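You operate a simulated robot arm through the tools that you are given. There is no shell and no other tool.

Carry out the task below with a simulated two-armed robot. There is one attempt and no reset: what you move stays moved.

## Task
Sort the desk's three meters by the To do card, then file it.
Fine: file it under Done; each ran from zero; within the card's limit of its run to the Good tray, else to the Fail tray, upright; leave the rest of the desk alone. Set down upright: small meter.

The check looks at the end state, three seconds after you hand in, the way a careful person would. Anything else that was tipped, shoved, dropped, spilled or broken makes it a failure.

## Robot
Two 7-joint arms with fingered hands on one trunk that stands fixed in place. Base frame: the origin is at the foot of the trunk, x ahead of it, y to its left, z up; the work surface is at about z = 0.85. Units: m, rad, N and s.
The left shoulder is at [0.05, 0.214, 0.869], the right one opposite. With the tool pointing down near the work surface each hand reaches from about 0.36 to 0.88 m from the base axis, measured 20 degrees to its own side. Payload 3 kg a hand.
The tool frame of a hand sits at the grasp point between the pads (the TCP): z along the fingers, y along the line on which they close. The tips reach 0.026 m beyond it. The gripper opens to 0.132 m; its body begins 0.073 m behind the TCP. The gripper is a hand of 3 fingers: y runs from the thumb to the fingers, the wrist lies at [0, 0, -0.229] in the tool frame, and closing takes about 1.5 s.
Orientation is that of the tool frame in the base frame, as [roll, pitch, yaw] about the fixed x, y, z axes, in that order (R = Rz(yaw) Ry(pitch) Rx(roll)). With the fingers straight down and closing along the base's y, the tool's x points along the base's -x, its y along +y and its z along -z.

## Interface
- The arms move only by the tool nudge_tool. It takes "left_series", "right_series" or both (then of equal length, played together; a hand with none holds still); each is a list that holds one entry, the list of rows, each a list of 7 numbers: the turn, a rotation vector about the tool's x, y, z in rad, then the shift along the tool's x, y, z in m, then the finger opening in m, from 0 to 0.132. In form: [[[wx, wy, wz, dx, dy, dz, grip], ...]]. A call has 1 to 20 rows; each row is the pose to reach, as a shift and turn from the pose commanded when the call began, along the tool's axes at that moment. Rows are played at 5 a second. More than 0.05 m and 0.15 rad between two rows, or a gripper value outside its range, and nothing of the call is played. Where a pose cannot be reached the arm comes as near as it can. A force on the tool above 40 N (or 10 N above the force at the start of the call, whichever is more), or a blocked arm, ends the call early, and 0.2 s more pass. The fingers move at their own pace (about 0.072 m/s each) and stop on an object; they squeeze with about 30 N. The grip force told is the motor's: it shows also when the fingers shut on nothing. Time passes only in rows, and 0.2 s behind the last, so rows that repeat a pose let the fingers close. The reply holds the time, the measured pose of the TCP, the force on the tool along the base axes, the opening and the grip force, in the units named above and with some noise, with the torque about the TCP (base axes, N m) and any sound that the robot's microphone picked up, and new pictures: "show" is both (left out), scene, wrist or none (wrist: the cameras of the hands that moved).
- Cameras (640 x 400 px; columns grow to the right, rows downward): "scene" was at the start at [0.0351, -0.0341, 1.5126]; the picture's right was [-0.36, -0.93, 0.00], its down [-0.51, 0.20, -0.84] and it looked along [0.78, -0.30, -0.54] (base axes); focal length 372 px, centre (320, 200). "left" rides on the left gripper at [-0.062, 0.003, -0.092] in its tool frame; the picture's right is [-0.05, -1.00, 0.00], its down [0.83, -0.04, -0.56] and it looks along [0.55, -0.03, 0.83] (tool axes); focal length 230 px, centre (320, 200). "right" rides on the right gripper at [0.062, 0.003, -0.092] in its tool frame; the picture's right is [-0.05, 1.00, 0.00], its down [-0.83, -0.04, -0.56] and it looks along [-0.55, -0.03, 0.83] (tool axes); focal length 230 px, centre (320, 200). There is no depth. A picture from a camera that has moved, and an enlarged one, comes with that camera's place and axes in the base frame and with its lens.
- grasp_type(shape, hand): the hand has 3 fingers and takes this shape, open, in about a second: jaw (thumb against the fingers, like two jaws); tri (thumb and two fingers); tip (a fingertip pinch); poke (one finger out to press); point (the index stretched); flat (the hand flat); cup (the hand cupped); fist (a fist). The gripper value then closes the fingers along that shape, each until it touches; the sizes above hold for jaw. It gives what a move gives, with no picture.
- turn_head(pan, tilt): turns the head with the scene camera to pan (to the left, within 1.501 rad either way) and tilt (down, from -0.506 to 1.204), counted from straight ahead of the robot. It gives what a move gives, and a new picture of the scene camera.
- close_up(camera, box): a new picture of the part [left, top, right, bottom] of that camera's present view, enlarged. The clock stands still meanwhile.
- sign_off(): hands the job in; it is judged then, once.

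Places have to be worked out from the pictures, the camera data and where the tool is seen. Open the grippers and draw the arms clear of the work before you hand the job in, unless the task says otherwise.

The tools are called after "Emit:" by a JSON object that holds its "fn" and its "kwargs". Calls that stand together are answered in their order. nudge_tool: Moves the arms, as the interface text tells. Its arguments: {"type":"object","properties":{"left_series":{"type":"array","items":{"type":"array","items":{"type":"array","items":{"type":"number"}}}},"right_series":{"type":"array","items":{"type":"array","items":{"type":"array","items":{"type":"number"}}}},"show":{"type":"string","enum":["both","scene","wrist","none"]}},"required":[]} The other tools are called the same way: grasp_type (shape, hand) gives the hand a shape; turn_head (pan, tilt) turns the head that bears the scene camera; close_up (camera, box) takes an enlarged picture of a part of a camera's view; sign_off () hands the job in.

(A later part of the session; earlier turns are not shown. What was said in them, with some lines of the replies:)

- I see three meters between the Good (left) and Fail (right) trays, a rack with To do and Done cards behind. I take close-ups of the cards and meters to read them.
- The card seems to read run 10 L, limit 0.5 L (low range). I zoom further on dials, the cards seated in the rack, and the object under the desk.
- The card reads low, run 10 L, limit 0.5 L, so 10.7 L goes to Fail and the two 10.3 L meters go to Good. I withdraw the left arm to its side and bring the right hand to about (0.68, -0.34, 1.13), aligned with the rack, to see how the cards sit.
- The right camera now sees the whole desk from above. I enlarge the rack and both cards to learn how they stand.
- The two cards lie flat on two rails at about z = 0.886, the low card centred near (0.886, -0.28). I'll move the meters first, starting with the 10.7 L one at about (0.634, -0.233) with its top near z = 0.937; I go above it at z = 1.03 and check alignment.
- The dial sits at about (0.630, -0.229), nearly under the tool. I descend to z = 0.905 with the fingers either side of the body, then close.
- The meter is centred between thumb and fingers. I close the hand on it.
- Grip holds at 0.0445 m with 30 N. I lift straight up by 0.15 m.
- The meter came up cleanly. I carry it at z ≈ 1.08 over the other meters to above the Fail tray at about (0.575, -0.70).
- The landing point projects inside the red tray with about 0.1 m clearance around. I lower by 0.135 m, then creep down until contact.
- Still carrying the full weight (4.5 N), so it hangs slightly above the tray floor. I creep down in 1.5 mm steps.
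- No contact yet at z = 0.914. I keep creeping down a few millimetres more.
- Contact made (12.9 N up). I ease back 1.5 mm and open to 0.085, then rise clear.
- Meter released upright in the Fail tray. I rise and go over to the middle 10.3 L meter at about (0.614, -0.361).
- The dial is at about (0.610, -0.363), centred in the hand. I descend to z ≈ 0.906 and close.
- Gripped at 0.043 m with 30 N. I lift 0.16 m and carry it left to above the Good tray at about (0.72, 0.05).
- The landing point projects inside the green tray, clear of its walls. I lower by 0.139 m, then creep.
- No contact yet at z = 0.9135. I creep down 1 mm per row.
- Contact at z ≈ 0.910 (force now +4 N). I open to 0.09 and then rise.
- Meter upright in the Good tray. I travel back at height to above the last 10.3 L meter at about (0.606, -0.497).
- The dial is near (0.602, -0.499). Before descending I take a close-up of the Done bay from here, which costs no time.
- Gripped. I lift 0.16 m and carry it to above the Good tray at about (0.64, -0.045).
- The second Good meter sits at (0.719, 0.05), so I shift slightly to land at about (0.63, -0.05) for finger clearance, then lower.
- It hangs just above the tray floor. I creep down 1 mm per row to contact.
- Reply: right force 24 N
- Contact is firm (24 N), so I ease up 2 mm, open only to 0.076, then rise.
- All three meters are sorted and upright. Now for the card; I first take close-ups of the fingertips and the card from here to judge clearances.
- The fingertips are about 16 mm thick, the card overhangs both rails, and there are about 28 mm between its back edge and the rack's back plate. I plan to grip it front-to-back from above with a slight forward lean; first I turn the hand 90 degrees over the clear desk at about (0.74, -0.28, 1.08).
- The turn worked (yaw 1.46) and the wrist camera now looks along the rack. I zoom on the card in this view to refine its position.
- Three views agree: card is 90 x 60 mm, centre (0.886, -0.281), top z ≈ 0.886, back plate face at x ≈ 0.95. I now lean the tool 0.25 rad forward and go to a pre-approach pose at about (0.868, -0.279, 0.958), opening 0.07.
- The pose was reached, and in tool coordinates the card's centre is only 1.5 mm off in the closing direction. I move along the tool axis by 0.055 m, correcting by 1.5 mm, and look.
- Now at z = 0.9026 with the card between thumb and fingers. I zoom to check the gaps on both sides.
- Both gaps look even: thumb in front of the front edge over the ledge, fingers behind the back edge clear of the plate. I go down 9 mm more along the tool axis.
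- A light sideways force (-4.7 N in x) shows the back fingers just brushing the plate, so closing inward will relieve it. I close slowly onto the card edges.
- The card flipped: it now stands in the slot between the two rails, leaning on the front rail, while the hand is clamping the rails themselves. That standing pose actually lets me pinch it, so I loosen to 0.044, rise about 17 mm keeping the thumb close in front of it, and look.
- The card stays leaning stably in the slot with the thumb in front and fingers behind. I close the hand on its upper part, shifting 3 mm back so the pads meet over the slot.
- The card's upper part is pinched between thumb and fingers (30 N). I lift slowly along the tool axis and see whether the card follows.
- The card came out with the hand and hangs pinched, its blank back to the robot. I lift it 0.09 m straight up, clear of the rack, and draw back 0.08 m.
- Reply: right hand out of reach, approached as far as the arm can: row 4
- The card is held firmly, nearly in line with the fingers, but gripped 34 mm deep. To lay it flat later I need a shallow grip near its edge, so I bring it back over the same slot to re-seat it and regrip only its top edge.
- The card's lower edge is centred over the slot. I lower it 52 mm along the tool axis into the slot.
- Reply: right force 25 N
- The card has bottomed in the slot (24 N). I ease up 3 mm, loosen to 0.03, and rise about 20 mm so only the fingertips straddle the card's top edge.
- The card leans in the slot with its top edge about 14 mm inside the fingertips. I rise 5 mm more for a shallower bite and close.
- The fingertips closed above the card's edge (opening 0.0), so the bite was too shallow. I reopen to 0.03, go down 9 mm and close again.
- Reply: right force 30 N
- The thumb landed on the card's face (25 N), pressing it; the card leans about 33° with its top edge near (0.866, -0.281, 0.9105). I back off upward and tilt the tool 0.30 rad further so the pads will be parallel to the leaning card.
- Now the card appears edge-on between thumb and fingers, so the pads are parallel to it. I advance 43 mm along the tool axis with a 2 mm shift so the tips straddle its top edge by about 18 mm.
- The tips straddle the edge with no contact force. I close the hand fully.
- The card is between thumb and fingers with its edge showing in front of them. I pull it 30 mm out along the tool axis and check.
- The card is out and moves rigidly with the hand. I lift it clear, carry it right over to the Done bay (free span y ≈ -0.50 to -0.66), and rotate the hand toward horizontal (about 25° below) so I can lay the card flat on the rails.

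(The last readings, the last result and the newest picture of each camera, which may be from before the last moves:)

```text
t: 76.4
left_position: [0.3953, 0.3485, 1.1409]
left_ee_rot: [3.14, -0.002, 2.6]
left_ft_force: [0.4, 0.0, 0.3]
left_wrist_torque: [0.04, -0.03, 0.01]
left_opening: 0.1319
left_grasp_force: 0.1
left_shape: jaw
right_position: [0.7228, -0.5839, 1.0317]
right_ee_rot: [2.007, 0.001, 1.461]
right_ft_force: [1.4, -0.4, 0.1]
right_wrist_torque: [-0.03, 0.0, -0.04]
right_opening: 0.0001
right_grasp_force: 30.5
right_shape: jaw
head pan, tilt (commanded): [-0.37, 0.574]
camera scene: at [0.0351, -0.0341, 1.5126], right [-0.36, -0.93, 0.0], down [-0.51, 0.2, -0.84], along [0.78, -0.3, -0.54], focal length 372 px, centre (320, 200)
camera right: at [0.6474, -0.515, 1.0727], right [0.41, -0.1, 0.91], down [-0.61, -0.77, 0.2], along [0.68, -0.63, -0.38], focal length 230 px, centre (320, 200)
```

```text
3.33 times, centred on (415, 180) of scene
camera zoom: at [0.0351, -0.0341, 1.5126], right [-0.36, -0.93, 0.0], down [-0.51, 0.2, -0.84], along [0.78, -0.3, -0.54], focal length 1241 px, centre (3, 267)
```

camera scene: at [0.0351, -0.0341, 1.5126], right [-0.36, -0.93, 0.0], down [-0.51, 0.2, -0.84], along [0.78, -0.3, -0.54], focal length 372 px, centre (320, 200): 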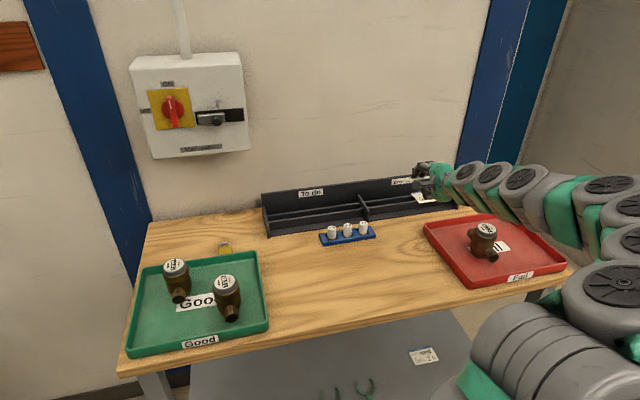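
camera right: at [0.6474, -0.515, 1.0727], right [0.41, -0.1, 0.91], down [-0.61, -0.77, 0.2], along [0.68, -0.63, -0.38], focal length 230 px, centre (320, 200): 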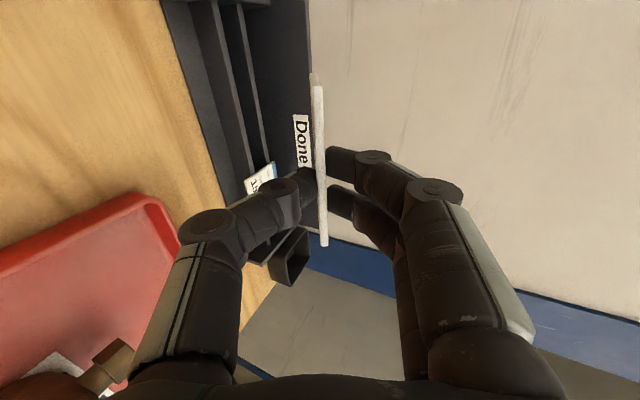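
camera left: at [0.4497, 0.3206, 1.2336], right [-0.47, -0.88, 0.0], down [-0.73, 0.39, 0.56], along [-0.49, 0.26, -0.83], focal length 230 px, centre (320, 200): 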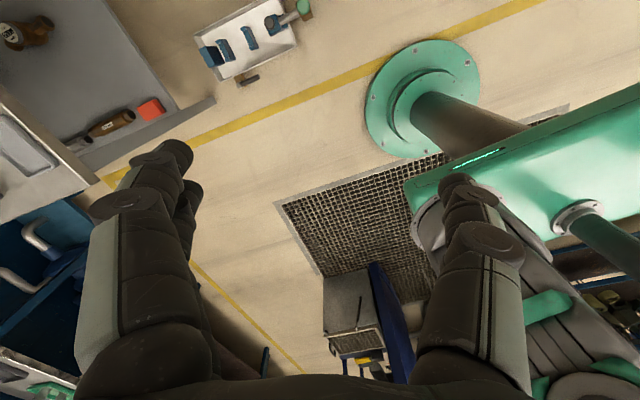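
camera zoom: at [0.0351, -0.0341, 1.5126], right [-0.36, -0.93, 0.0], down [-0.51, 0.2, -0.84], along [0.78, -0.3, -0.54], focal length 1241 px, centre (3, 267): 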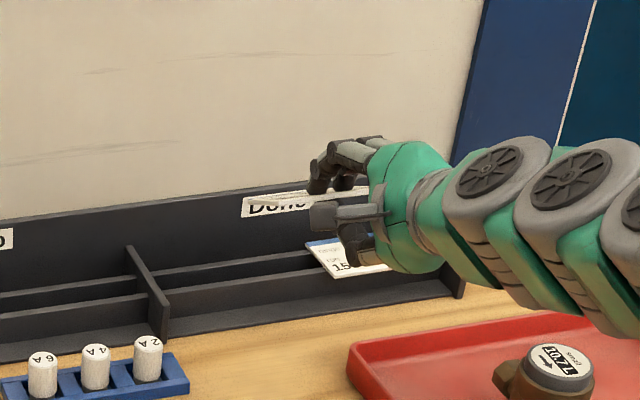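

The hand is now about 25° below horizontal over the Done bay, with the card nearly edge-on to both cameras. I zoom in on the card from the scene camera to fix its exact place relative to the hand.

Emit:
{"fn": "close_up", "kwargs": {"camera": "scene", "box": [415, 160, 475, 200]}}

Emit:
{"fn": "close_up", "kwargs": {"camera": "right", "box": [260, 60, 380, 135]}}

Emit:
{"fn": "close_up", "kwargs": {"camera": "right", "box": [260, 160, 400, 260]}}

```text
10.00 times, centred on (445, 180) of scene
camera zoom: at [0.0351, -0.0341, 1.5126], right [-0.36, -0.93, 0.0], down [-0.51, 0.2, -0.84], along [0.78, -0.3, -0.54], focal length 3723 px, centre (-930, 400)
```

zoom: 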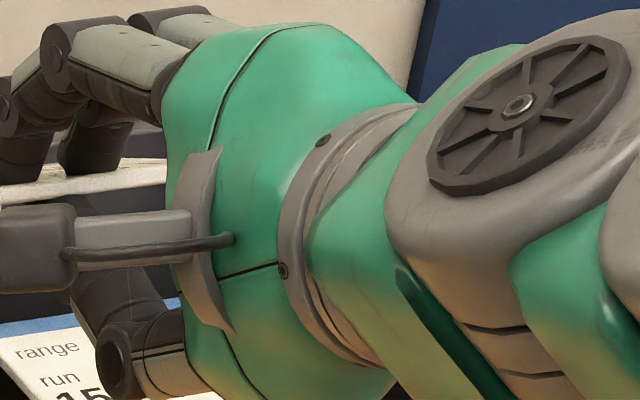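

```text
5.33 times, centred on (320, 98) of right
camera zoom: at [0.6474, -0.515, 1.0727], right [0.41, -0.1, 0.91], down [-0.61, -0.77, 0.2], along [0.68, -0.63, -0.38], focal length 1227 px, centre (320, 747)
```

zoom: 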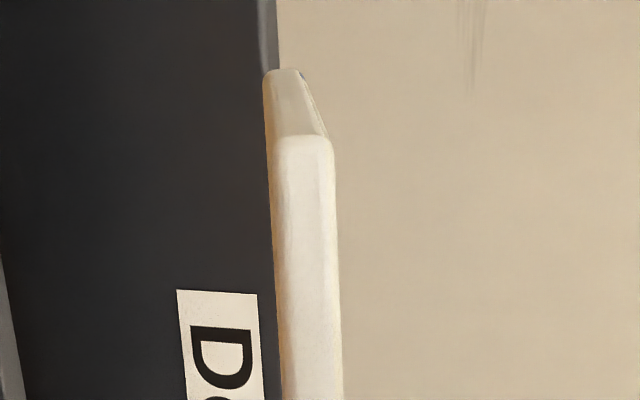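

```text
4.00 times, centred on (330, 210) of right
camera zoom: at [0.6474, -0.515, 1.0727], right [0.41, -0.1, 0.91], down [-0.61, -0.77, 0.2], along [0.68, -0.63, -0.38], focal length 920 px, centre (280, 160)
```

zoom: 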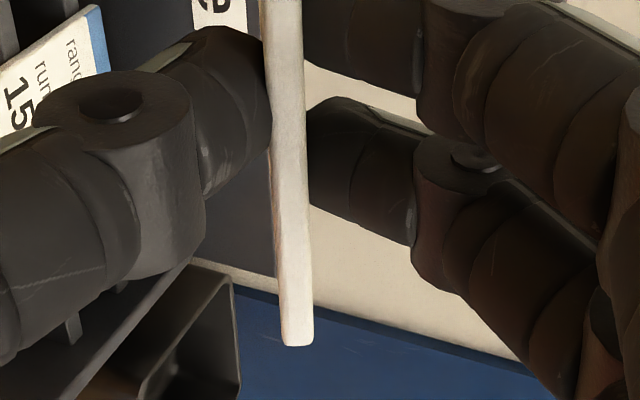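

The card sits in the fingertips with roughly 15 mm bite and tilts about 28° (far edge lower). I move forward and down to a pre-place pose around (0.79, -0.584, 0.95) and look again.

Emit:
{"fn": "nudge_tool", "kwargs": {"right_series": [[[0, 0, 0, 0.0019, -0.0115, 0.0238, 0.0], [0, 0, 0, 0.0037, -0.023, 0.0475, 0.0], [0, 0, 0, 0.0056, -0.0344, 0.0713, 0.0], [0, 0, 0, 0.0074, -0.0459, 0.095, 0.0], [0, 0, 0, 0.0074, -0.0459, 0.095, 0.0]]], "show": "both"}}

Emit:
{"fn": "close_up", "kwargs": {"camera": "right", "box": [180, 40, 420, 240]}}

Emit:
{"fn": "close_up", "kwargs": {"camera": "scene", "box": [360, 165, 460, 235]}}

```text
t: 77.6
left_position: [0.3966, 0.3482, 1.1411]
left_ee_rot: [3.141, 0.0, 2.6]
left_ft_force: [-1.1, -0.3, -1.3]
left_wrist_torque: [-0.01, 0.0, 0.01]
left_opening: 0.132
left_grasp_force: 0.0
left_shape: jaw
right_position: [0.7914, -0.5834, 0.9476]
right_ee_rot: [2.008, 0.0, 1.462]
right_ft_force: [-0.2, 0.7, 1.2]
right_wrist_torque: [-0.01, 0.0, 0.03]
right_opening: 0.0002
right_grasp_force: 30.1
right_shape: jaw
head pan, tilt (commanded): [-0.37, 0.574]
camera scene: at [0.0351, -0.0341, 1.5126], right [-0.36, -0.93, 0.0], down [-0.51, 0.2, -0.84], along [0.78, -0.3, -0.54], focal length 372 px, centre (320, 200)
camera right: at [0.7155, -0.5148, 0.9906], right [0.41, -0.1, 0.91], down [-0.61, -0.77, 0.2], along [0.68, -0.63, -0.38], focal length 230 px, centre (320, 200)
```

scene: 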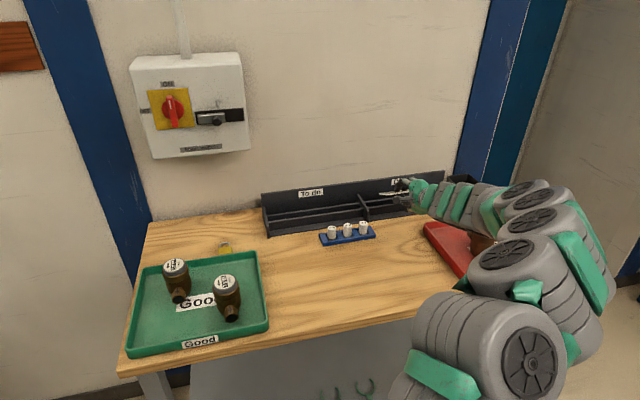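
right: 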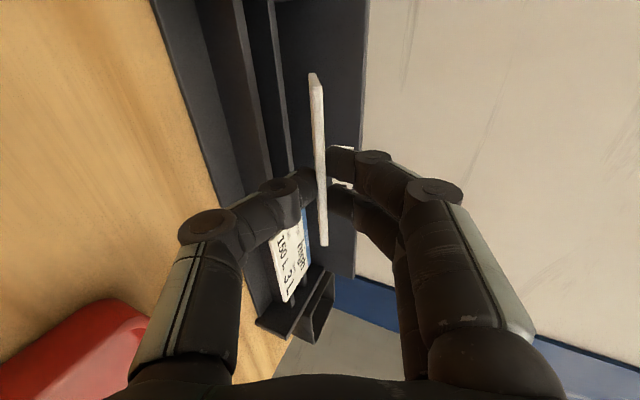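

```text
2.00 times, centred on (300, 140) of right
camera zoom: at [0.7155, -0.5148, 0.9906], right [0.41, -0.1, 0.91], down [-0.61, -0.77, 0.2], along [0.68, -0.63, -0.38], focal length 460 px, centre (360, 320)
```

zoom: 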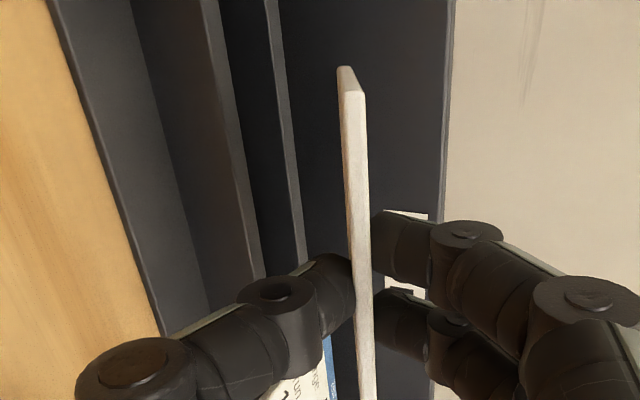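

```text
5.71 times, centred on (410, 200) of scene
camera zoom: at [0.0351, -0.0341, 1.5126], right [-0.36, -0.93, 0.0], down [-0.51, 0.2, -0.84], along [0.78, -0.3, -0.54], focal length 2128 px, centre (-194, 200)
```

zoom: 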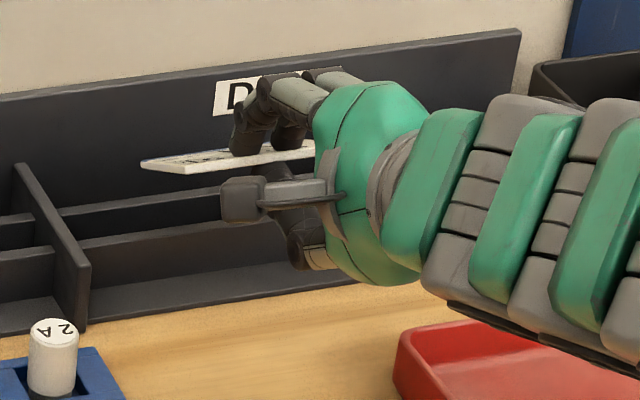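

The card is poised above the Done rails. The forearm has swung low toward the Fail tray, so I turn the head to check its clearance before going lower.

Emit:
{"fn": "turn_head", "kwargs": {"pan": -0.85, "tilt": 0.8}}

```text
t: 78.5
left_position: [0.3949, 0.3483, 1.1396]
left_ee_rot: [3.14, 0.0, 2.6]
left_ft_force: [-0.1, 0.0, 0.2]
left_wrist_torque: [-0.01, -0.03, -0.01]
left_opening: 0.1318
left_grasp_force: 0.0
left_shape: jaw
right_position: [0.7902, -0.583, 0.948]
right_ee_rot: [2.007, -0.001, 1.459]
right_ft_force: [0.2, 0.4, 0.3]
right_wrist_torque: [0.0, 0.01, -0.02]
right_opening: 0.0001
right_grasp_force: 30.1
right_shape: jaw
head pan, tilt (commanded): [-0.85, 0.799]
camera scene: at [0.0053, -0.0624, 1.4934], right [-0.75, -0.66, 0.0], down [-0.47, 0.54, -0.7], along [0.46, -0.52, -0.72], focal length 372 px, centre (320, 200)
```

scene: 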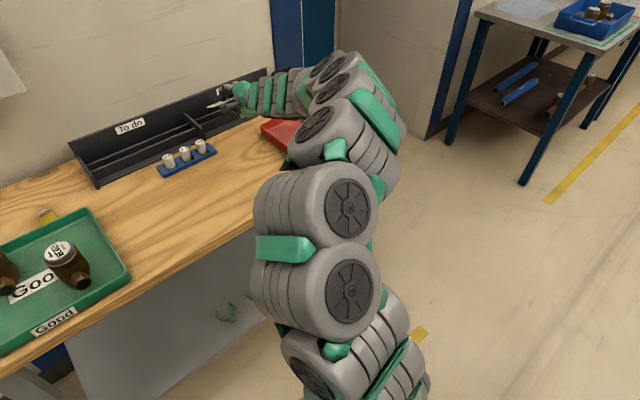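

The forearm is around z ≈ 1.05-1.1 and well clear of the tray and meter. I turn the head toward the Done bay for the placing.

Emit:
{"fn": "turn_head", "kwargs": {"pan": -0.58, "tilt": 0.57}}

Emit:
{"fn": "close_up", "kwargs": {"camera": "scene", "box": [250, 140, 370, 220]}}

```text
t: 79.3
left_position: [0.3965, 0.3493, 1.141]
left_ee_rot: [3.14, -0.001, 2.598]
left_ft_force: [0.1, 0.0, -0.2]
left_wrist_torque: [0.01, 0.0, -0.01]
left_opening: 0.132
left_grasp_force: 0.0
left_shape: jaw
right_position: [0.792, -0.5846, 0.9486]
right_ee_rot: [2.007, 0.001, 1.461]
right_ft_force: [-0.4, 0.8, 0.0]
right_wrist_torque: [-0.06, 0.0, -0.01]
right_opening: 0.0001
right_grasp_force: 29.8
right_shape: jaw
head pan, tilt (commanded): [-0.579, 0.571]
camera scene: at [0.0266, -0.0507, 1.5129], right [-0.55, -0.84, 0.0], down [-0.45, 0.3, -0.84], along [0.7, -0.46, -0.54], focal length 372 px, centre (320, 200)
```

scene: 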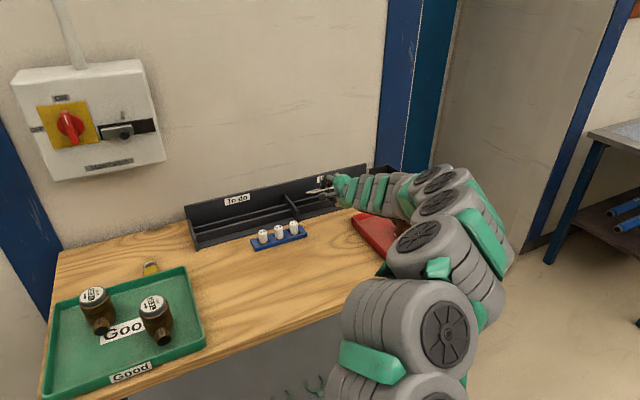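

```text
5.00 times, centred on (310, 180) of scene
camera zoom: at [0.0266, -0.0507, 1.5129], right [-0.55, -0.84, 0.0], down [-0.45, 0.3, -0.84], along [0.7, -0.46, -0.54], focal length 1862 px, centre (370, 300)
```

zoom: 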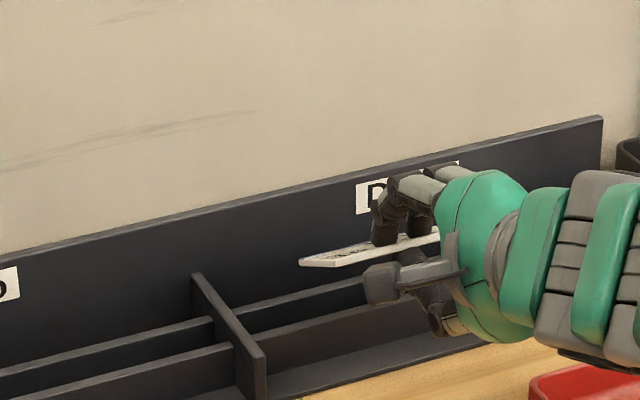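

The projections match: the card spans 11 to 70 mm along the tool, far edge lowest. The Done rails at this y run from about x = 0.835 to 0.875; I move to about (0.8175, -0.584, 0.915), just above contact with the back rail.

Emit:
{"fn": "nudge_tool", "kwargs": {"right_series": [[[0, 0, 0, 0.0011, -0.0066, 0.0124, 0.0], [0, 0, 0, 0.0023, -0.0132, 0.0247, 0.0], [0, 0, 0, 0.0034, -0.0198, 0.0371, 0.0], [0, 0, 0, 0.0034, -0.0198, 0.0371, 0.0]]], "show": "wrist"}}

Emit:
{"fn": "close_up", "kwargs": {"camera": "right", "box": [180, 40, 420, 240]}}

Emit:
{"fn": "close_up", "kwargs": {"camera": "scene", "box": [250, 160, 370, 240]}}

```text
t: 80.3
left_position: [0.3955, 0.3493, 1.1407]
left_ee_rot: [3.141, 0.0, 2.598]
left_ft_force: [-0.2, 0.3, 0.2]
left_wrist_torque: [-0.04, -0.01, 0.02]
left_opening: 0.1316
left_grasp_force: 0.1
left_shape: jaw
right_position: [0.8165, -0.5821, 0.9145]
right_ee_rot: [2.006, -0.001, 1.463]
right_ft_force: [-0.3, -0.5, 0.0]
right_wrist_torque: [0.04, 0.0, 0.01]
right_opening: 0.0
right_grasp_force: 30.4
right_shape: jaw
head pan, tilt (commanded): [-0.579, 0.571]
camera right: at [0.7415, -0.5133, 0.9575], right [0.41, -0.1, 0.91], down [-0.61, -0.77, 0.19], along [0.68, -0.63, -0.38], focal length 230 px, centre (320, 200)
```

right: 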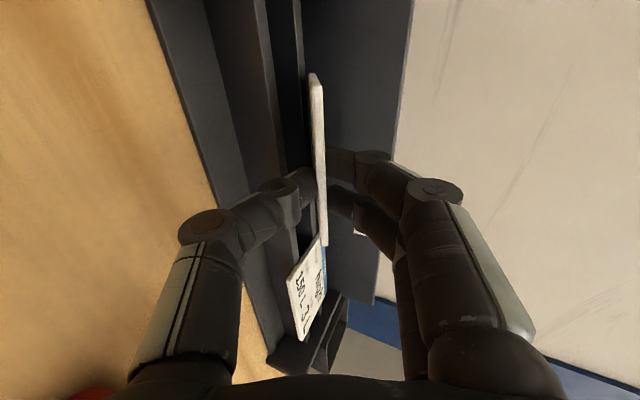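

```text
2.00 times, centred on (300, 140) of right
camera zoom: at [0.7415, -0.5133, 0.9575], right [0.41, -0.1, 0.91], down [-0.61, -0.77, 0.19], along [0.68, -0.63, -0.38], focal length 460 px, centre (360, 320)
```

zoom: 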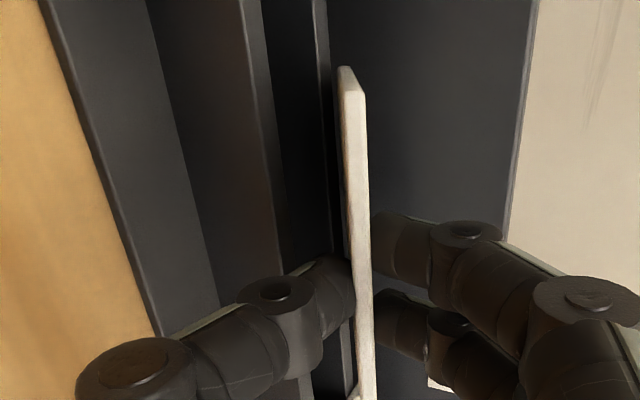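

```text
5.00 times, centred on (310, 200) of scene
camera zoom: at [0.0267, -0.0507, 1.5129], right [-0.55, -0.84, 0.0], down [-0.45, 0.3, -0.84], along [0.7, -0.46, -0.54], focal length 1862 px, centre (370, 200)
```

zoom: 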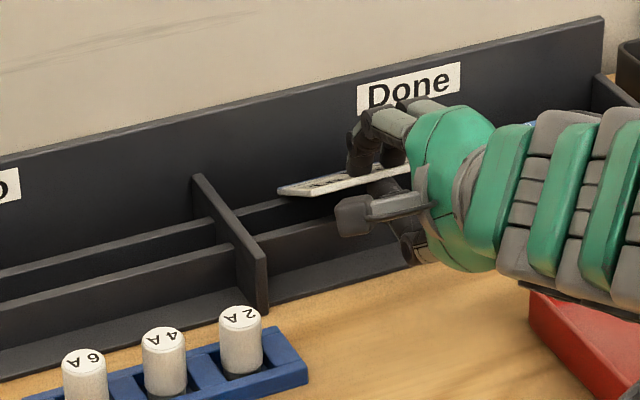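

The card hovers a few millimetres above the back rail, about 30 mm clear of both the divider and the other card. I creep straight down in 1 mm steps, watching the force.

Emit:
{"fn": "nudge_tool", "kwargs": {"right_series": [[[0, 0, 0, 0, -0.0009, 0.0004, 0.0], [0, 0, 0, 0, -0.0018, 0.0008, 0.0], [0, 0, 0, 0, -0.0027, 0.0013, 0.0]]], "show": "none"}}

Emit:
{"fn": "nudge_tool", "kwargs": {"right_series": [[[0, 0, 0, 0, -0.0009, 0.0004, 0.0], [0, 0, 0, 0, -0.0018, 0.0008, 0.0]]], "show": "wrist"}}

Emit:
{"fn": "close_up", "kwargs": {"camera": "right", "box": [180, 40, 420, 240]}}

Emit:
{"fn": "close_up", "kwargs": {"camera": "scene", "box": [280, 170, 360, 224]}}

```text
t: 81.1
left_position: [0.3969, 0.349, 1.1403]
left_ee_rot: [-3.14, 0.001, 2.598]
left_ft_force: [0.1, -0.6, 0.0]
left_wrist_torque: [-0.01, 0.0, 0.03]
left_opening: 0.1323
left_grasp_force: 0.1
left_shape: jaw
right_position: [0.817, -0.5829, 0.9114]
right_ee_rot: [2.005, -0.001, 1.462]
right_ft_force: [0.0, -0.4, 1.5]
right_wrist_torque: [0.0, -0.03, 0.0]
right_opening: 0.0
right_grasp_force: 30.5
right_shape: jaw
head pan, tilt (commanded): [-0.579, 0.571]
```

```text
t: 81.7
left_position: [0.3963, 0.3494, 1.1399]
left_ee_rot: [-3.14, 0.001, 2.6]
left_ft_force: [0.8, 0.6, 0.9]
left_wrist_torque: [0.01, -0.01, -0.02]
left_opening: 0.1318
left_grasp_force: 0.0
left_shape: jaw
right_position: [0.8165, -0.5826, 0.9115]
right_ee_rot: [2.006, -0.001, 1.461]
right_ft_force: [-0.3, 0.5, 1.5]
right_wrist_torque: [0.01, -0.09, 0.0]
right_opening: 0.0
right_grasp_force: 29.9
right_shape: jaw
head pan, tilt (commanded): [-0.579, 0.571]
camera right: at [0.7417, -0.5144, 0.9527], right [0.41, -0.1, 0.91], down [-0.61, -0.77, 0.2], along [0.68, -0.63, -0.38], focal length 230 px, centre (320, 200)
```

right: 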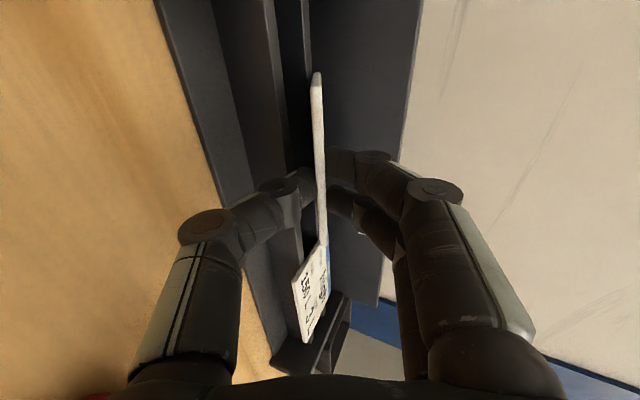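

```text
2.00 times, centred on (300, 140) of right
camera zoom: at [0.7417, -0.5144, 0.9527], right [0.41, -0.1, 0.91], down [-0.61, -0.77, 0.2], along [0.68, -0.63, -0.38], focal length 460 px, centre (360, 320)
```

zoom: 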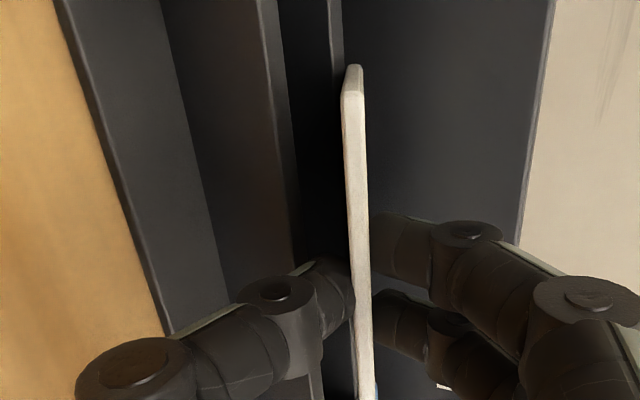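

```text
7.41 times, centred on (320, 197) of scene
camera zoom: at [0.0267, -0.0506, 1.5129], right [-0.55, -0.84, 0.0], down [-0.45, 0.3, -0.84], along [0.7, -0.46, -0.54], focal length 2758 px, centre (320, 222)
```

zoom: 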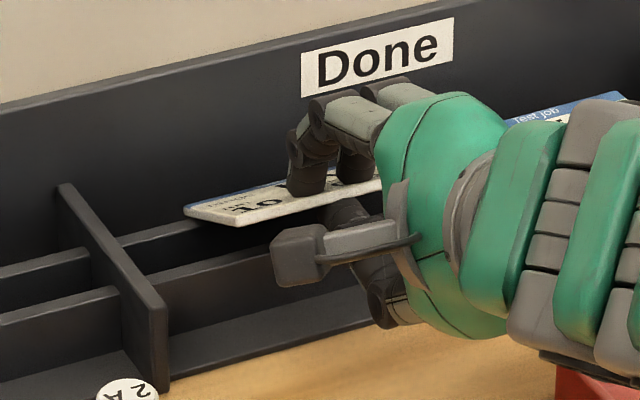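

Contact with the back rail is felt (1.5 N) and the card has begun pivoting flatter in the grip. I now open very slowly to 0.012 so its front edge rests on the thumb, and check.

Emit:
{"fn": "nudge_tool", "kwargs": {"right_series": [[[0, 0, 0, 0, 0, 0, 0.002], [0, 0, 0, 0, 0, 0, 0.004], [0, 0, 0, 0, 0, 0, 0.006], [0, 0, 0, 0, 0, 0, 0.008], [0, 0, 0, 0, 0, 0, 0.01], [0, 0, 0, 0, 0, 0, 0.012]]], "show": "wrist"}}

Emit:
{"fn": "close_up", "kwargs": {"camera": "right", "box": [180, 40, 420, 240]}}

Emit:
{"fn": "close_up", "kwargs": {"camera": "scene", "box": [280, 170, 360, 224]}}

```text
t: 83.1
left_position: [0.3964, 0.3475, 1.14]
left_ee_rot: [-3.141, -0.001, 2.6]
left_ft_force: [0.1, 0.3, 0.4]
left_wrist_torque: [-0.03, 0.01, 0.01]
left_opening: 0.132
left_grasp_force: 0.0
left_shape: jaw
right_position: [0.818, -0.5831, 0.91]
right_ee_rot: [2.008, 0.003, 1.461]
right_ft_force: [-0.4, 0.4, -0.6]
right_wrist_torque: [0.01, -0.02, -0.02]
right_opening: 0.0115
right_grasp_force: 0.1
right_shape: jaw
head pan, tilt (commanded): [-0.579, 0.571]
camera right: at [0.7417, -0.5143, 0.9526], right [0.41, -0.1, 0.91], down [-0.61, -0.77, 0.2], along [0.68, -0.63, -0.38], focal length 230 px, centre (320, 200)
```

right: 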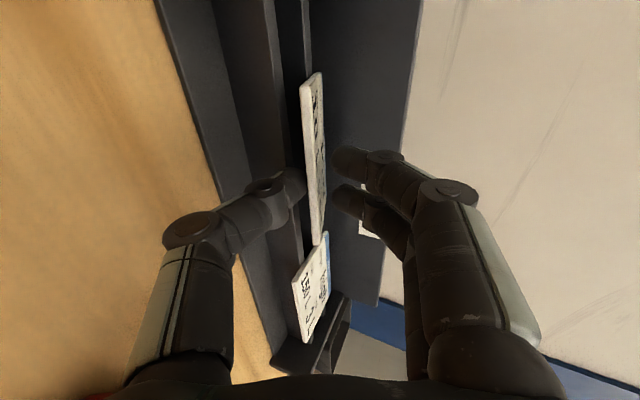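

```text
2.00 times, centred on (300, 140) of right
camera zoom: at [0.7417, -0.5143, 0.9526], right [0.41, -0.1, 0.91], down [-0.61, -0.77, 0.2], along [0.68, -0.63, -0.38], focal length 460 px, centre (360, 320)
```

zoom: 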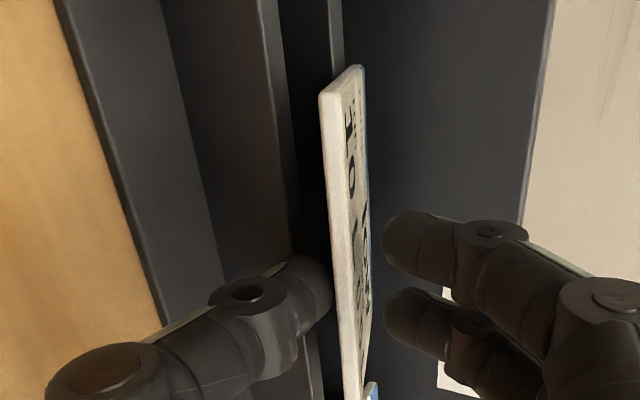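

```text
7.41 times, centred on (320, 197) of scene
camera zoom: at [0.0267, -0.0507, 1.5129], right [-0.55, -0.84, 0.0], down [-0.45, 0.3, -0.84], along [0.7, -0.46, -0.54], focal length 2758 px, centre (320, 222)
```

zoom: 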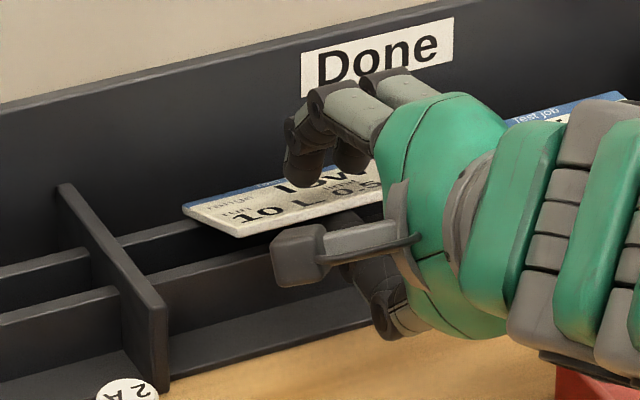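

The card rests on the thumb and back rail, face up, and didn't slide. I keep opening slowly to 0.032 to lower its front toward the front rail.

Emit:
{"fn": "nudge_tool", "kwargs": {"right_series": [[[0, 0, 0, 0, 0, 0, 0.016], [0, 0, 0, 0, 0, 0, 0.02], [0, 0, 0, 0, 0, 0, 0.024], [0, 0, 0, 0, 0, 0, 0.028], [0, 0, 0, 0, 0, 0, 0.032]]], "show": "wrist"}}

Emit:
{"fn": "close_up", "kwargs": {"camera": "right", "box": [180, 40, 420, 240]}}

Emit:
{"fn": "close_up", "kwargs": {"camera": "scene", "box": [280, 170, 360, 224]}}

```text
t: 84.3
left_position: [0.3977, 0.348, 1.1403]
left_ee_rot: [3.14, -0.001, 2.599]
left_ft_force: [-0.1, 0.1, 0.1]
left_wrist_torque: [0.0, -0.01, -0.01]
left_opening: 0.132
left_grasp_force: 0.0
left_shape: jaw
right_position: [0.8175, -0.5845, 0.9105]
right_ee_rot: [2.007, 0.0, 1.461]
right_ft_force: [0.2, -0.6, -0.1]
right_wrist_torque: [-0.03, 0.01, 0.0]
right_opening: 0.0315
right_grasp_force: 0.1
right_shape: jaw
head pan, tilt (commanded): [-0.579, 0.571]
camera right: at [0.7417, -0.5144, 0.9526], right [0.41, -0.1, 0.91], down [-0.61, -0.77, 0.2], along [0.68, -0.63, -0.38], focal length 230 px, centre (320, 200)
```

right: 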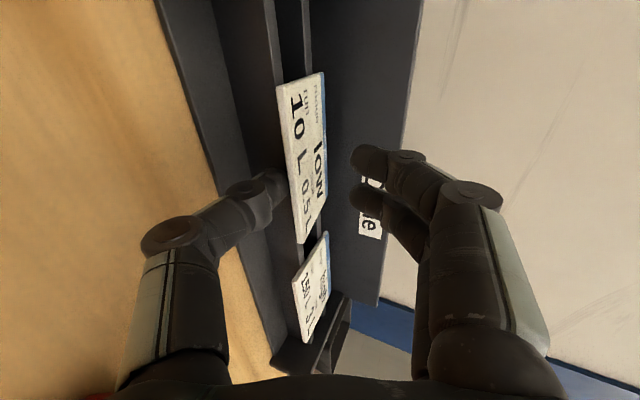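

```text
2.00 times, centred on (300, 140) of right
camera zoom: at [0.7417, -0.5144, 0.9526], right [0.41, -0.1, 0.91], down [-0.61, -0.77, 0.2], along [0.68, -0.63, -0.38], focal length 460 px, centre (360, 320)
```

zoom: 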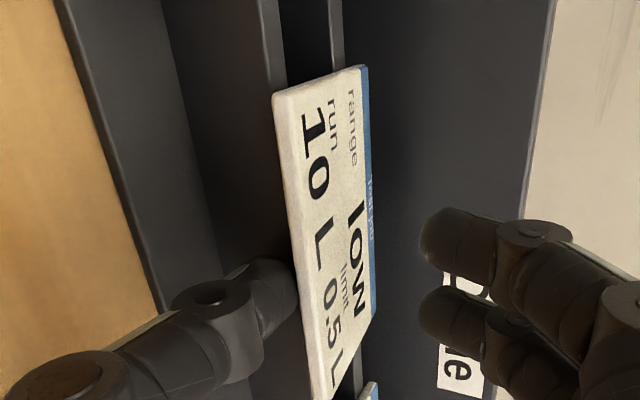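

```text
7.41 times, centred on (320, 197) of scene
camera zoom: at [0.0267, -0.0507, 1.5129], right [-0.55, -0.84, 0.0], down [-0.45, 0.3, -0.84], along [0.7, -0.46, -0.54], focal length 2758 px, centre (320, 222)
```

zoom: 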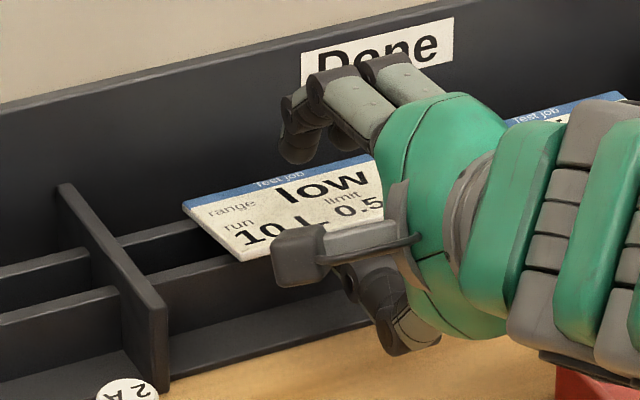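

Works well: the card is nearly flat on the rails. I open further to 0.06 so the thumb drops below the card.

Emit:
{"fn": "nudge_tool", "kwargs": {"right_series": [[[0, 0, 0, 0, 0, 0, 0.036], [0, 0, 0, 0, 0, 0, 0.04], [0, 0, 0, 0, 0, 0, 0.044], [0, 0, 0, 0, 0, 0, 0.048], [0, 0, 0, 0, 0, 0, 0.052], [0, 0, 0, 0, 0, 0, 0.056], [0, 0, 0, 0, 0, 0, 0.06]]], "show": "wrist"}}

Emit:
{"fn": "close_up", "kwargs": {"camera": "right", "box": [180, 40, 420, 240]}}

Emit:
{"fn": "close_up", "kwargs": {"camera": "scene", "box": [280, 170, 360, 224]}}

```text
t: 85.9
left_position: [0.3967, 0.3484, 1.1402]
left_ee_rot: [-3.14, 0.001, 2.599]
left_ft_force: [0.2, 1.0, 0.8]
left_wrist_torque: [0.03, 0.0, 0.01]
left_opening: 0.132
left_grasp_force: 0.0
left_shape: jaw
right_position: [0.8174, -0.5837, 0.911]
right_ee_rot: [2.006, -0.002, 1.462]
right_ft_force: [0.1, 0.6, -0.1]
right_wrist_torque: [0.0, -0.02, 0.01]
right_opening: 0.0593
right_grasp_force: 0.1
right_shape: jaw
head pan, tilt (commanded): [-0.579, 0.571]
camera right: at [0.7417, -0.5143, 0.9526], right [0.41, -0.1, 0.91], down [-0.61, -0.77, 0.2], along [0.68, -0.63, -0.38], focal length 230 px, centre (320, 200)
```

right: 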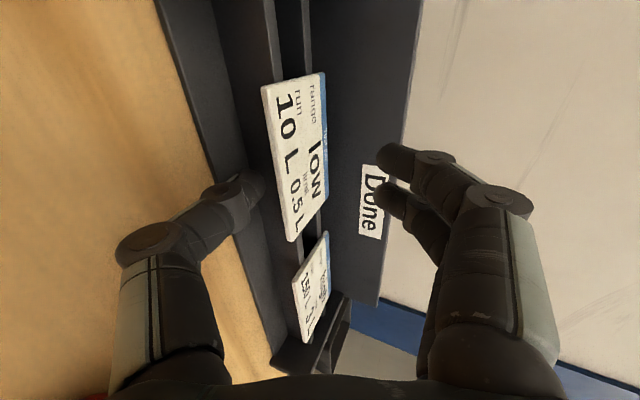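

```text
2.00 times, centred on (300, 140) of right
camera zoom: at [0.7417, -0.5143, 0.9526], right [0.41, -0.1, 0.91], down [-0.61, -0.77, 0.2], along [0.68, -0.63, -0.38], focal length 460 px, centre (360, 320)
```

zoom: 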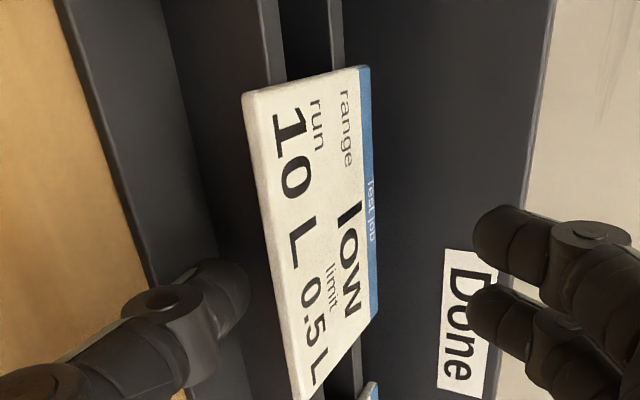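

```text
7.41 times, centred on (320, 197) of scene
camera zoom: at [0.0267, -0.0507, 1.5129], right [-0.55, -0.84, 0.0], down [-0.45, 0.3, -0.84], along [0.7, -0.46, -0.54], focal length 2758 px, centre (320, 222)
```

zoom: 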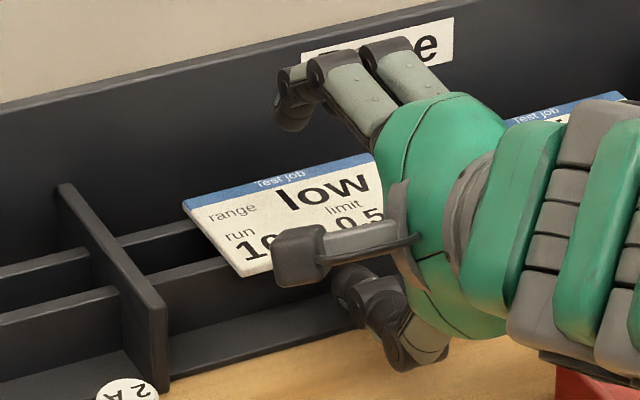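

The card lies flat on the Done rails, face up, with the thumb below its overhang. I retreat horizontally 30 mm, then rise.

Emit:
{"fn": "nudge_tool", "kwargs": {"right_series": [[[0, 0, 0, 0, -0.0042, -0.0091, 0.06], [0, 0, 0, 0, -0.0085, -0.0181, 0.06], [0, 0, 0, 0, -0.0127, -0.0272, 0.06], [0, 0, 0, 0, -0.0148, -0.0317, 0.06]]], "show": "wrist"}}

Emit:
{"fn": "close_up", "kwargs": {"camera": "scene", "box": [270, 165, 370, 232]}}

```text
t: 86.9
left_position: [0.3965, 0.3485, 1.1404]
left_ee_rot: [3.141, 0.001, 2.599]
left_ft_force: [-0.6, -0.2, -0.5]
left_wrist_torque: [0.01, -0.01, 0.02]
left_opening: 0.1318
left_grasp_force: 0.1
left_shape: jaw
right_position: [0.7834, -0.5781, 0.9101]
right_ee_rot: [2.006, -0.001, 1.463]
right_ft_force: [0.7, 0.2, 0.4]
right_wrist_torque: [-0.02, 0.01, 0.01]
right_opening: 0.0594
right_grasp_force: 0.1
right_shape: jaw
head pan, tilt (commanded): [-0.579, 0.571]
camera right: at [0.7069, -0.5096, 0.9525], right [0.41, -0.1, 0.91], down [-0.61, -0.77, 0.19], along [0.68, -0.63, -0.38], focal length 230 px, centre (320, 200)
```

right: 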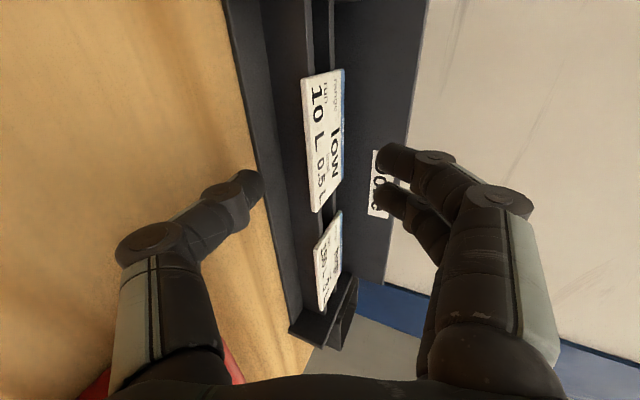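

```text
5.97 times, centred on (320, 198) of scene
camera zoom: at [0.0267, -0.0507, 1.5129], right [-0.55, -0.84, 0.0], down [-0.45, 0.3, -0.84], along [0.7, -0.46, -0.54], focal length 2223 px, centre (320, 209)
```

zoom: 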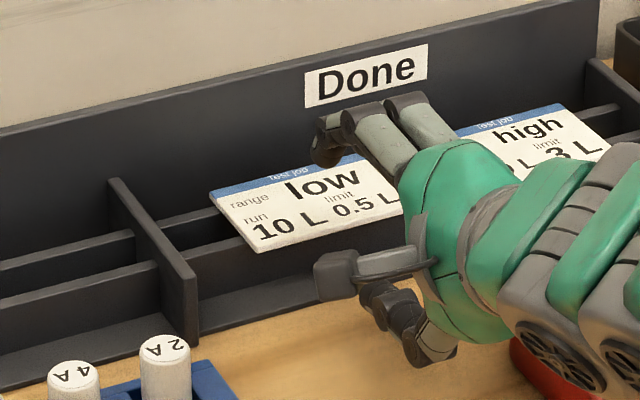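

The low card now lies flat beside the high card under Done. I raise the hand straight up 0.14 m.

Emit:
{"fn": "nudge_tool", "kwargs": {"right_series": [[[0, 0, 0, 0, 0.0272, -0.0127, 0.06], [0, 0, 0, 0, 0.0544, -0.0254, 0.06], [0, 0, 0, 0, 0.0816, -0.038, 0.06], [0, 0, 0, 0, 0.1088, -0.0507, 0.06], [0, 0, 0, 0, 0.1269, -0.0592, 0.06]]], "show": "both"}}

```text
t: 88.1
left_position: [0.3956, 0.3482, 1.1422]
left_ee_rot: [3.141, 0.0, 2.597]
left_ft_force: [-0.4, 0.6, 0.4]
left_wrist_torque: [0.0, 0.04, -0.02]
left_opening: 0.1319
left_grasp_force: 0.1
left_shape: jaw
right_position: [0.7816, -0.5788, 1.0506]
right_ee_rot: [2.008, 0.0, 1.46]
right_ft_force: [1.0, -0.5, 0.1]
right_wrist_torque: [0.0, 0.04, -0.01]
right_opening: 0.0595
right_grasp_force: 0.0
right_shape: jaw
head pan, tilt (commanded): [-0.579, 0.571]
camera scene: at [0.0267, -0.0506, 1.5129], right [-0.55, -0.84, 0.0], down [-0.45, 0.3, -0.84], along [0.7, -0.46, -0.54], focal length 372 px, centre (320, 200)
camera right: at [0.7061, -0.5101, 1.0929], right [0.41, -0.1, 0.91], down [-0.61, -0.77, 0.2], along [0.68, -0.63, -0.38], focal length 230 px, centre (320, 200)
```

scene: 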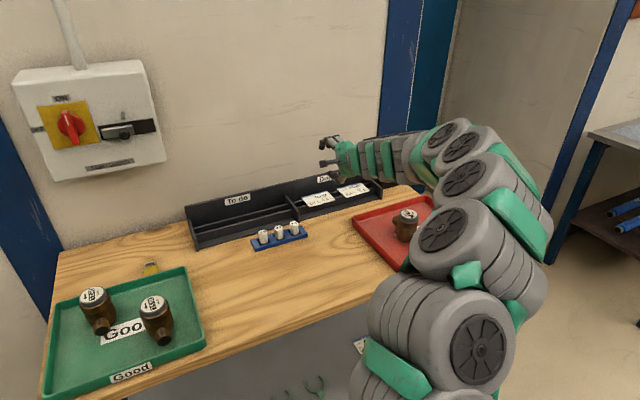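
right: 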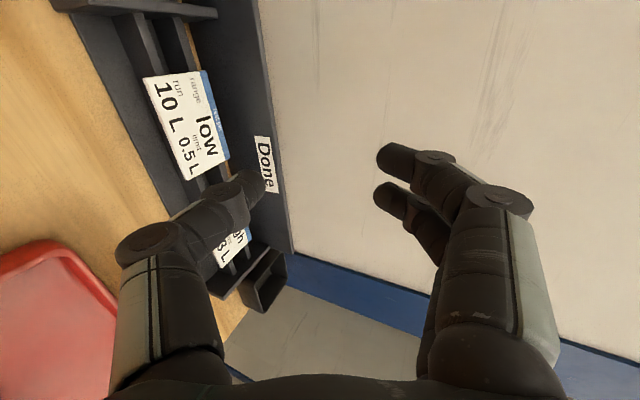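

Everything stays in place. I bring the right hand back over the desk, rotating it to point down, then withdraw it to its starting area with the gripper open.

Emit:
{"fn": "nudge_tool", "kwargs": {"right_series": [[[0.1, 0, 0, 0.006, -0.0016, -0.0271, 0.07], [0.22, 0, 0, 0.0121, -0.0032, -0.0542, 0.08], [0.34, 0, 0, 0.0181, -0.0048, -0.0813, 0.09], [0.46, 0, 0, 0.0241, -0.0064, -0.1084, 0.1], [0.58, 0, 0, 0.0302, -0.0081, -0.1356, 0.11], [0.7, 0, 0, 0.0362, -0.0097, -0.1627, 0.12], [0.82, 0, 0, 0.0422, -0.0113, -0.1898, 0.132], [0.94, 0, 0, 0.0483, -0.0129, -0.2169, 0.132], [1.06, 0, 0, 0.0543, -0.0145, -0.244, 0.132], [1.134, 0, 0, 0.0543, -0.0145, -0.244, 0.132], [1.134, 0, 0, 0.0543, -0.0145, -0.244, 0.132]]], "show": "both"}}

```text
t: 90.5
left_position: [0.396, 0.3488, 1.141]
left_ee_rot: [-3.141, 0.001, 2.598]
left_ft_force: [0.5, 0.7, -0.3]
left_wrist_torque: [-0.02, 0.01, -0.01]
left_opening: 0.132
left_grasp_force: 0.1
left_shape: jaw
right_position: [0.5625, -0.4991, 1.1403]
right_ee_rot: [3.14, 0.0, 1.462]
right_ft_force: [0.1, -0.7, 0.6]
right_wrist_torque: [0.0, -0.02, 0.03]
right_opening: 0.1318
right_grasp_force: 0.1
right_shape: jaw
head pan, tilt (commanded): [-0.579, 0.571]
camera scene: at [0.0267, -0.0507, 1.5129], right [-0.55, -0.84, 0.0], down [-0.45, 0.3, -0.84], along [0.7, -0.46, -0.54], focal length 372 px, centre (320, 200)
camera right: at [0.572, -0.4405, 1.2326], right [0.99, -0.16, 0.0], down [-0.13, -0.82, 0.56], along [-0.09, -0.55, -0.83], focal length 230 px, centre (320, 200)
```

scene: 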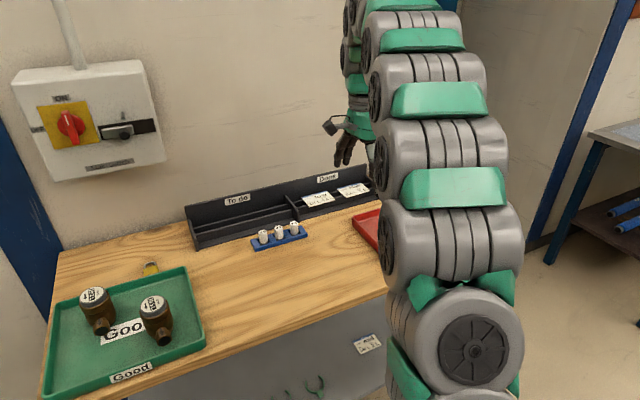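
right: 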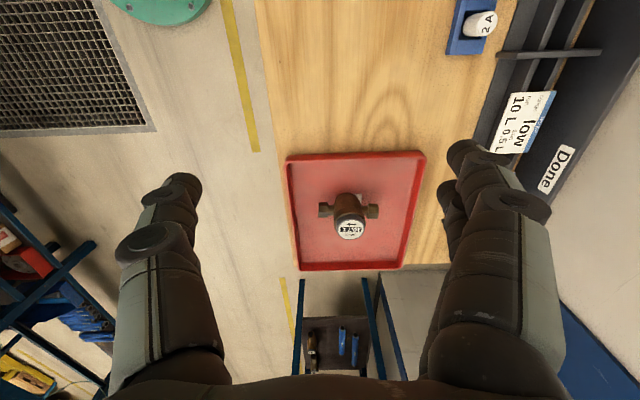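

The Fail meter stands upright in its tray and the card lies under Done. I withdraw the right arm back off the desk to about its start pose and turn the head for a final look.

Emit:
{"fn": "nudge_tool", "kwargs": {"right_series": [[[0, 0, -0.126, -0.0037, -0.013, 0, 0.132], [0, 0, -0.252, -0.0073, -0.026, 0, 0.132], [0, 0, -0.378, -0.011, -0.039, 0, 0.132], [0, 0, -0.504, -0.0146, -0.052, 0, 0.132], [0, 0, -0.63, -0.0183, -0.0651, 0, 0.132], [0, 0, -0.756, -0.0219, -0.0781, 0, 0.132], [0, 0, -0.882, -0.0256, -0.0911, 0, 0.132], [0, 0, -1.008, -0.0292, -0.1041, 0, 0.132], [0, 0, -1.134, -0.0329, -0.1171, 0, 0.132], [0, 0, -1.134, -0.0329, -0.1171, 0, 0.132]]], "show": "wrist"}}

Emit:
{"fn": "turn_head", "kwargs": {"pan": -0.37, "tilt": 0.574}}

Emit:
{"fn": "close_up", "kwargs": {"camera": "scene", "box": [250, 160, 470, 300]}}

Emit:
{"fn": "close_up", "kwargs": {"camera": "scene", "box": [110, 220, 290, 360]}}

Emit:
{"fn": "close_up", "kwargs": {"camera": "scene", "box": [400, 170, 580, 300]}}

```text
t: 92.7
left_position: [0.3964, 0.3482, 1.14]
left_ee_rot: [3.141, 0.0, 2.599]
left_ft_force: [-0.9, -0.8, -0.1]
left_wrist_torque: [-0.03, 0.0, -0.02]
left_opening: 0.132
left_grasp_force: 0.0
left_shape: jaw
right_position: [0.4408, -0.5206, 1.14]
right_ee_rot: [3.141, 0.003, 2.597]
right_ft_force: [0.4, 0.7, -0.2]
right_wrist_torque: [-0.01, 0.0, 0.02]
right_opening: 0.1318
right_grasp_force: 0.1
right_shape: jaw
head pan, tilt (commanded): [-0.579, 0.571]
camera right: at [0.3906, -0.486, 1.2327], right [0.56, 0.83, 0.0], down [0.69, -0.47, 0.56], along [0.46, -0.31, -0.83], focal length 230 px, centre (320, 200)
```

right: 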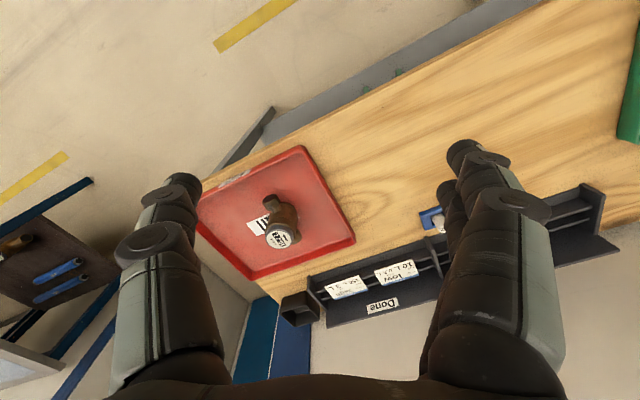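

```text
t: 93.4
left_position: [0.3966, 0.3487, 1.1403]
left_ee_rot: [-3.14, 0.0, 2.598]
left_ft_force: [-0.7, 0.7, 0.6]
left_wrist_torque: [0.02, 0.01, -0.01]
left_opening: 0.132
left_grasp_force: 0.1
left_shape: jaw
right_position: [0.4431, -0.5201, 1.1409]
right_ee_rot: [-3.141, 0.002, 2.595]
right_ft_force: [-0.7, 1.1, -0.1]
right_wrist_torque: [-0.02, -0.02, -0.01]
right_opening: 0.1319
right_grasp_force: 0.1
right_shape: jaw
head pan, tilt (commanded): [-0.37, 0.574]
camera scene: at [0.0351, -0.0341, 1.5126], right [-0.36, -0.93, 0.0], down [-0.51, 0.2, -0.84], along [0.78, -0.3, -0.54], focal length 372 px, centre (320, 200)
```

scene: 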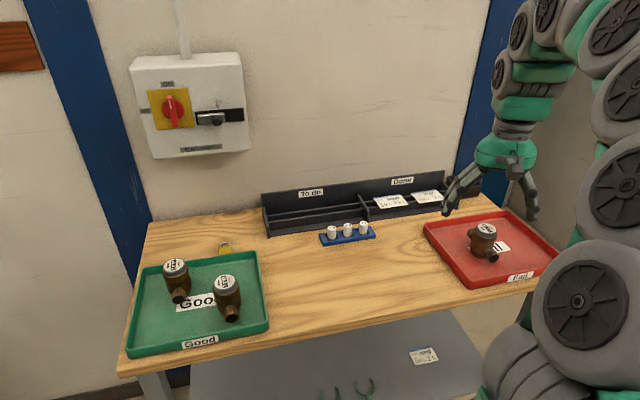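

```text
2.86 times, centred on (360, 230) of scene
camera zoom: at [0.0351, -0.0341, 1.5126], right [-0.36, -0.93, 0.0], down [-0.51, 0.2, -0.84], along [0.78, -0.3, -0.54], focal length 1064 px, centre (206, 114)
```

zoom: 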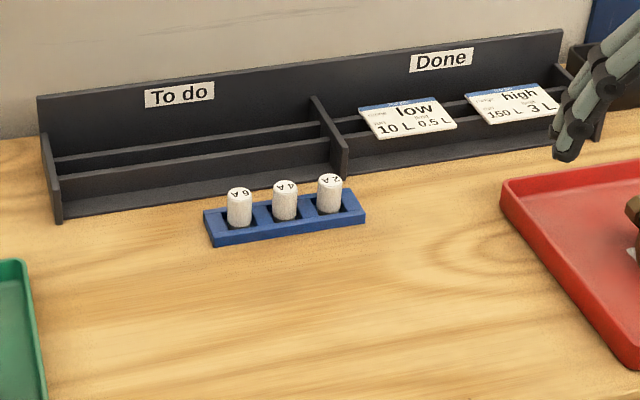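

```text
2.86 times, centred on (200, 290) of scene
camera zoom: at [0.0351, -0.0341, 1.5126], right [-0.36, -0.93, 0.0], down [-0.51, 0.2, -0.84], along [0.78, -0.3, -0.54], focal length 1064 px, centre (663, -57)
```

zoom: 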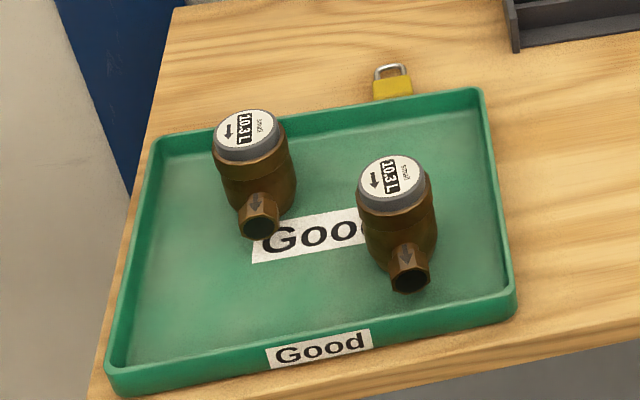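

```text
3.08 times, centred on (490, 235) of scene
camera zoom: at [0.0351, -0.0341, 1.5126], right [-0.36, -0.93, 0.0], down [-0.51, 0.2, -0.84], along [0.78, -0.3, -0.54], focal length 1146 px, centre (-203, 92)
```

zoom: 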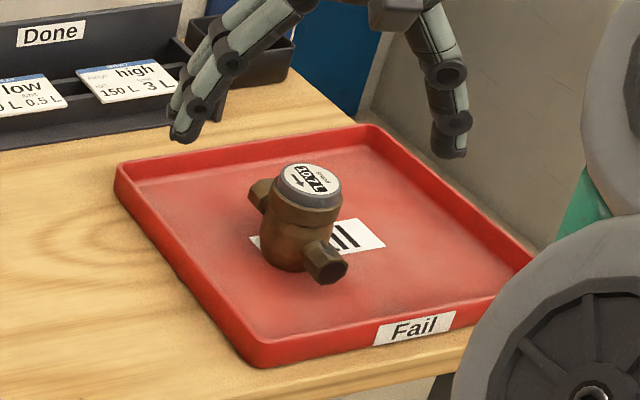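

Final check: both 10.3 L meters stand upright in Good, the 10.7 L meter stands upright in Fail, and the low card lies flat under Done. Nothing else has moved, both grippers are open and the arms are clear, so I hand the job in.

Emit:
{"fn": "sign_off", "kwargs": {}}

```text
The job is handed in.
```

The job is handed in. The To do card read run 10 L, limit 0.5 L, so I sorted the three small meters on that:

| Meter reading | Off by | Tray |
|---|---|---|
| 10.3 L | 0.3 L | Good, upright |
| 10.3 L | 0.3 L | Good, upright |
| 10.7 L | 0.7 L | Fail, upright |

The card now lies flat and face up under Done, beside the "high" card that was already there.

The first try at the card tipped it into the slot between the rails of the To do bay. I regripped it from there, and it never left the rack except in the hand. While doing that, the hand brushed the rack's back plate and gripped its rails for a moment. In the last pictures the rack, fuses, padlock and other cards looked undisturbed.

Both grippers are open and the arms are clear of the desk.
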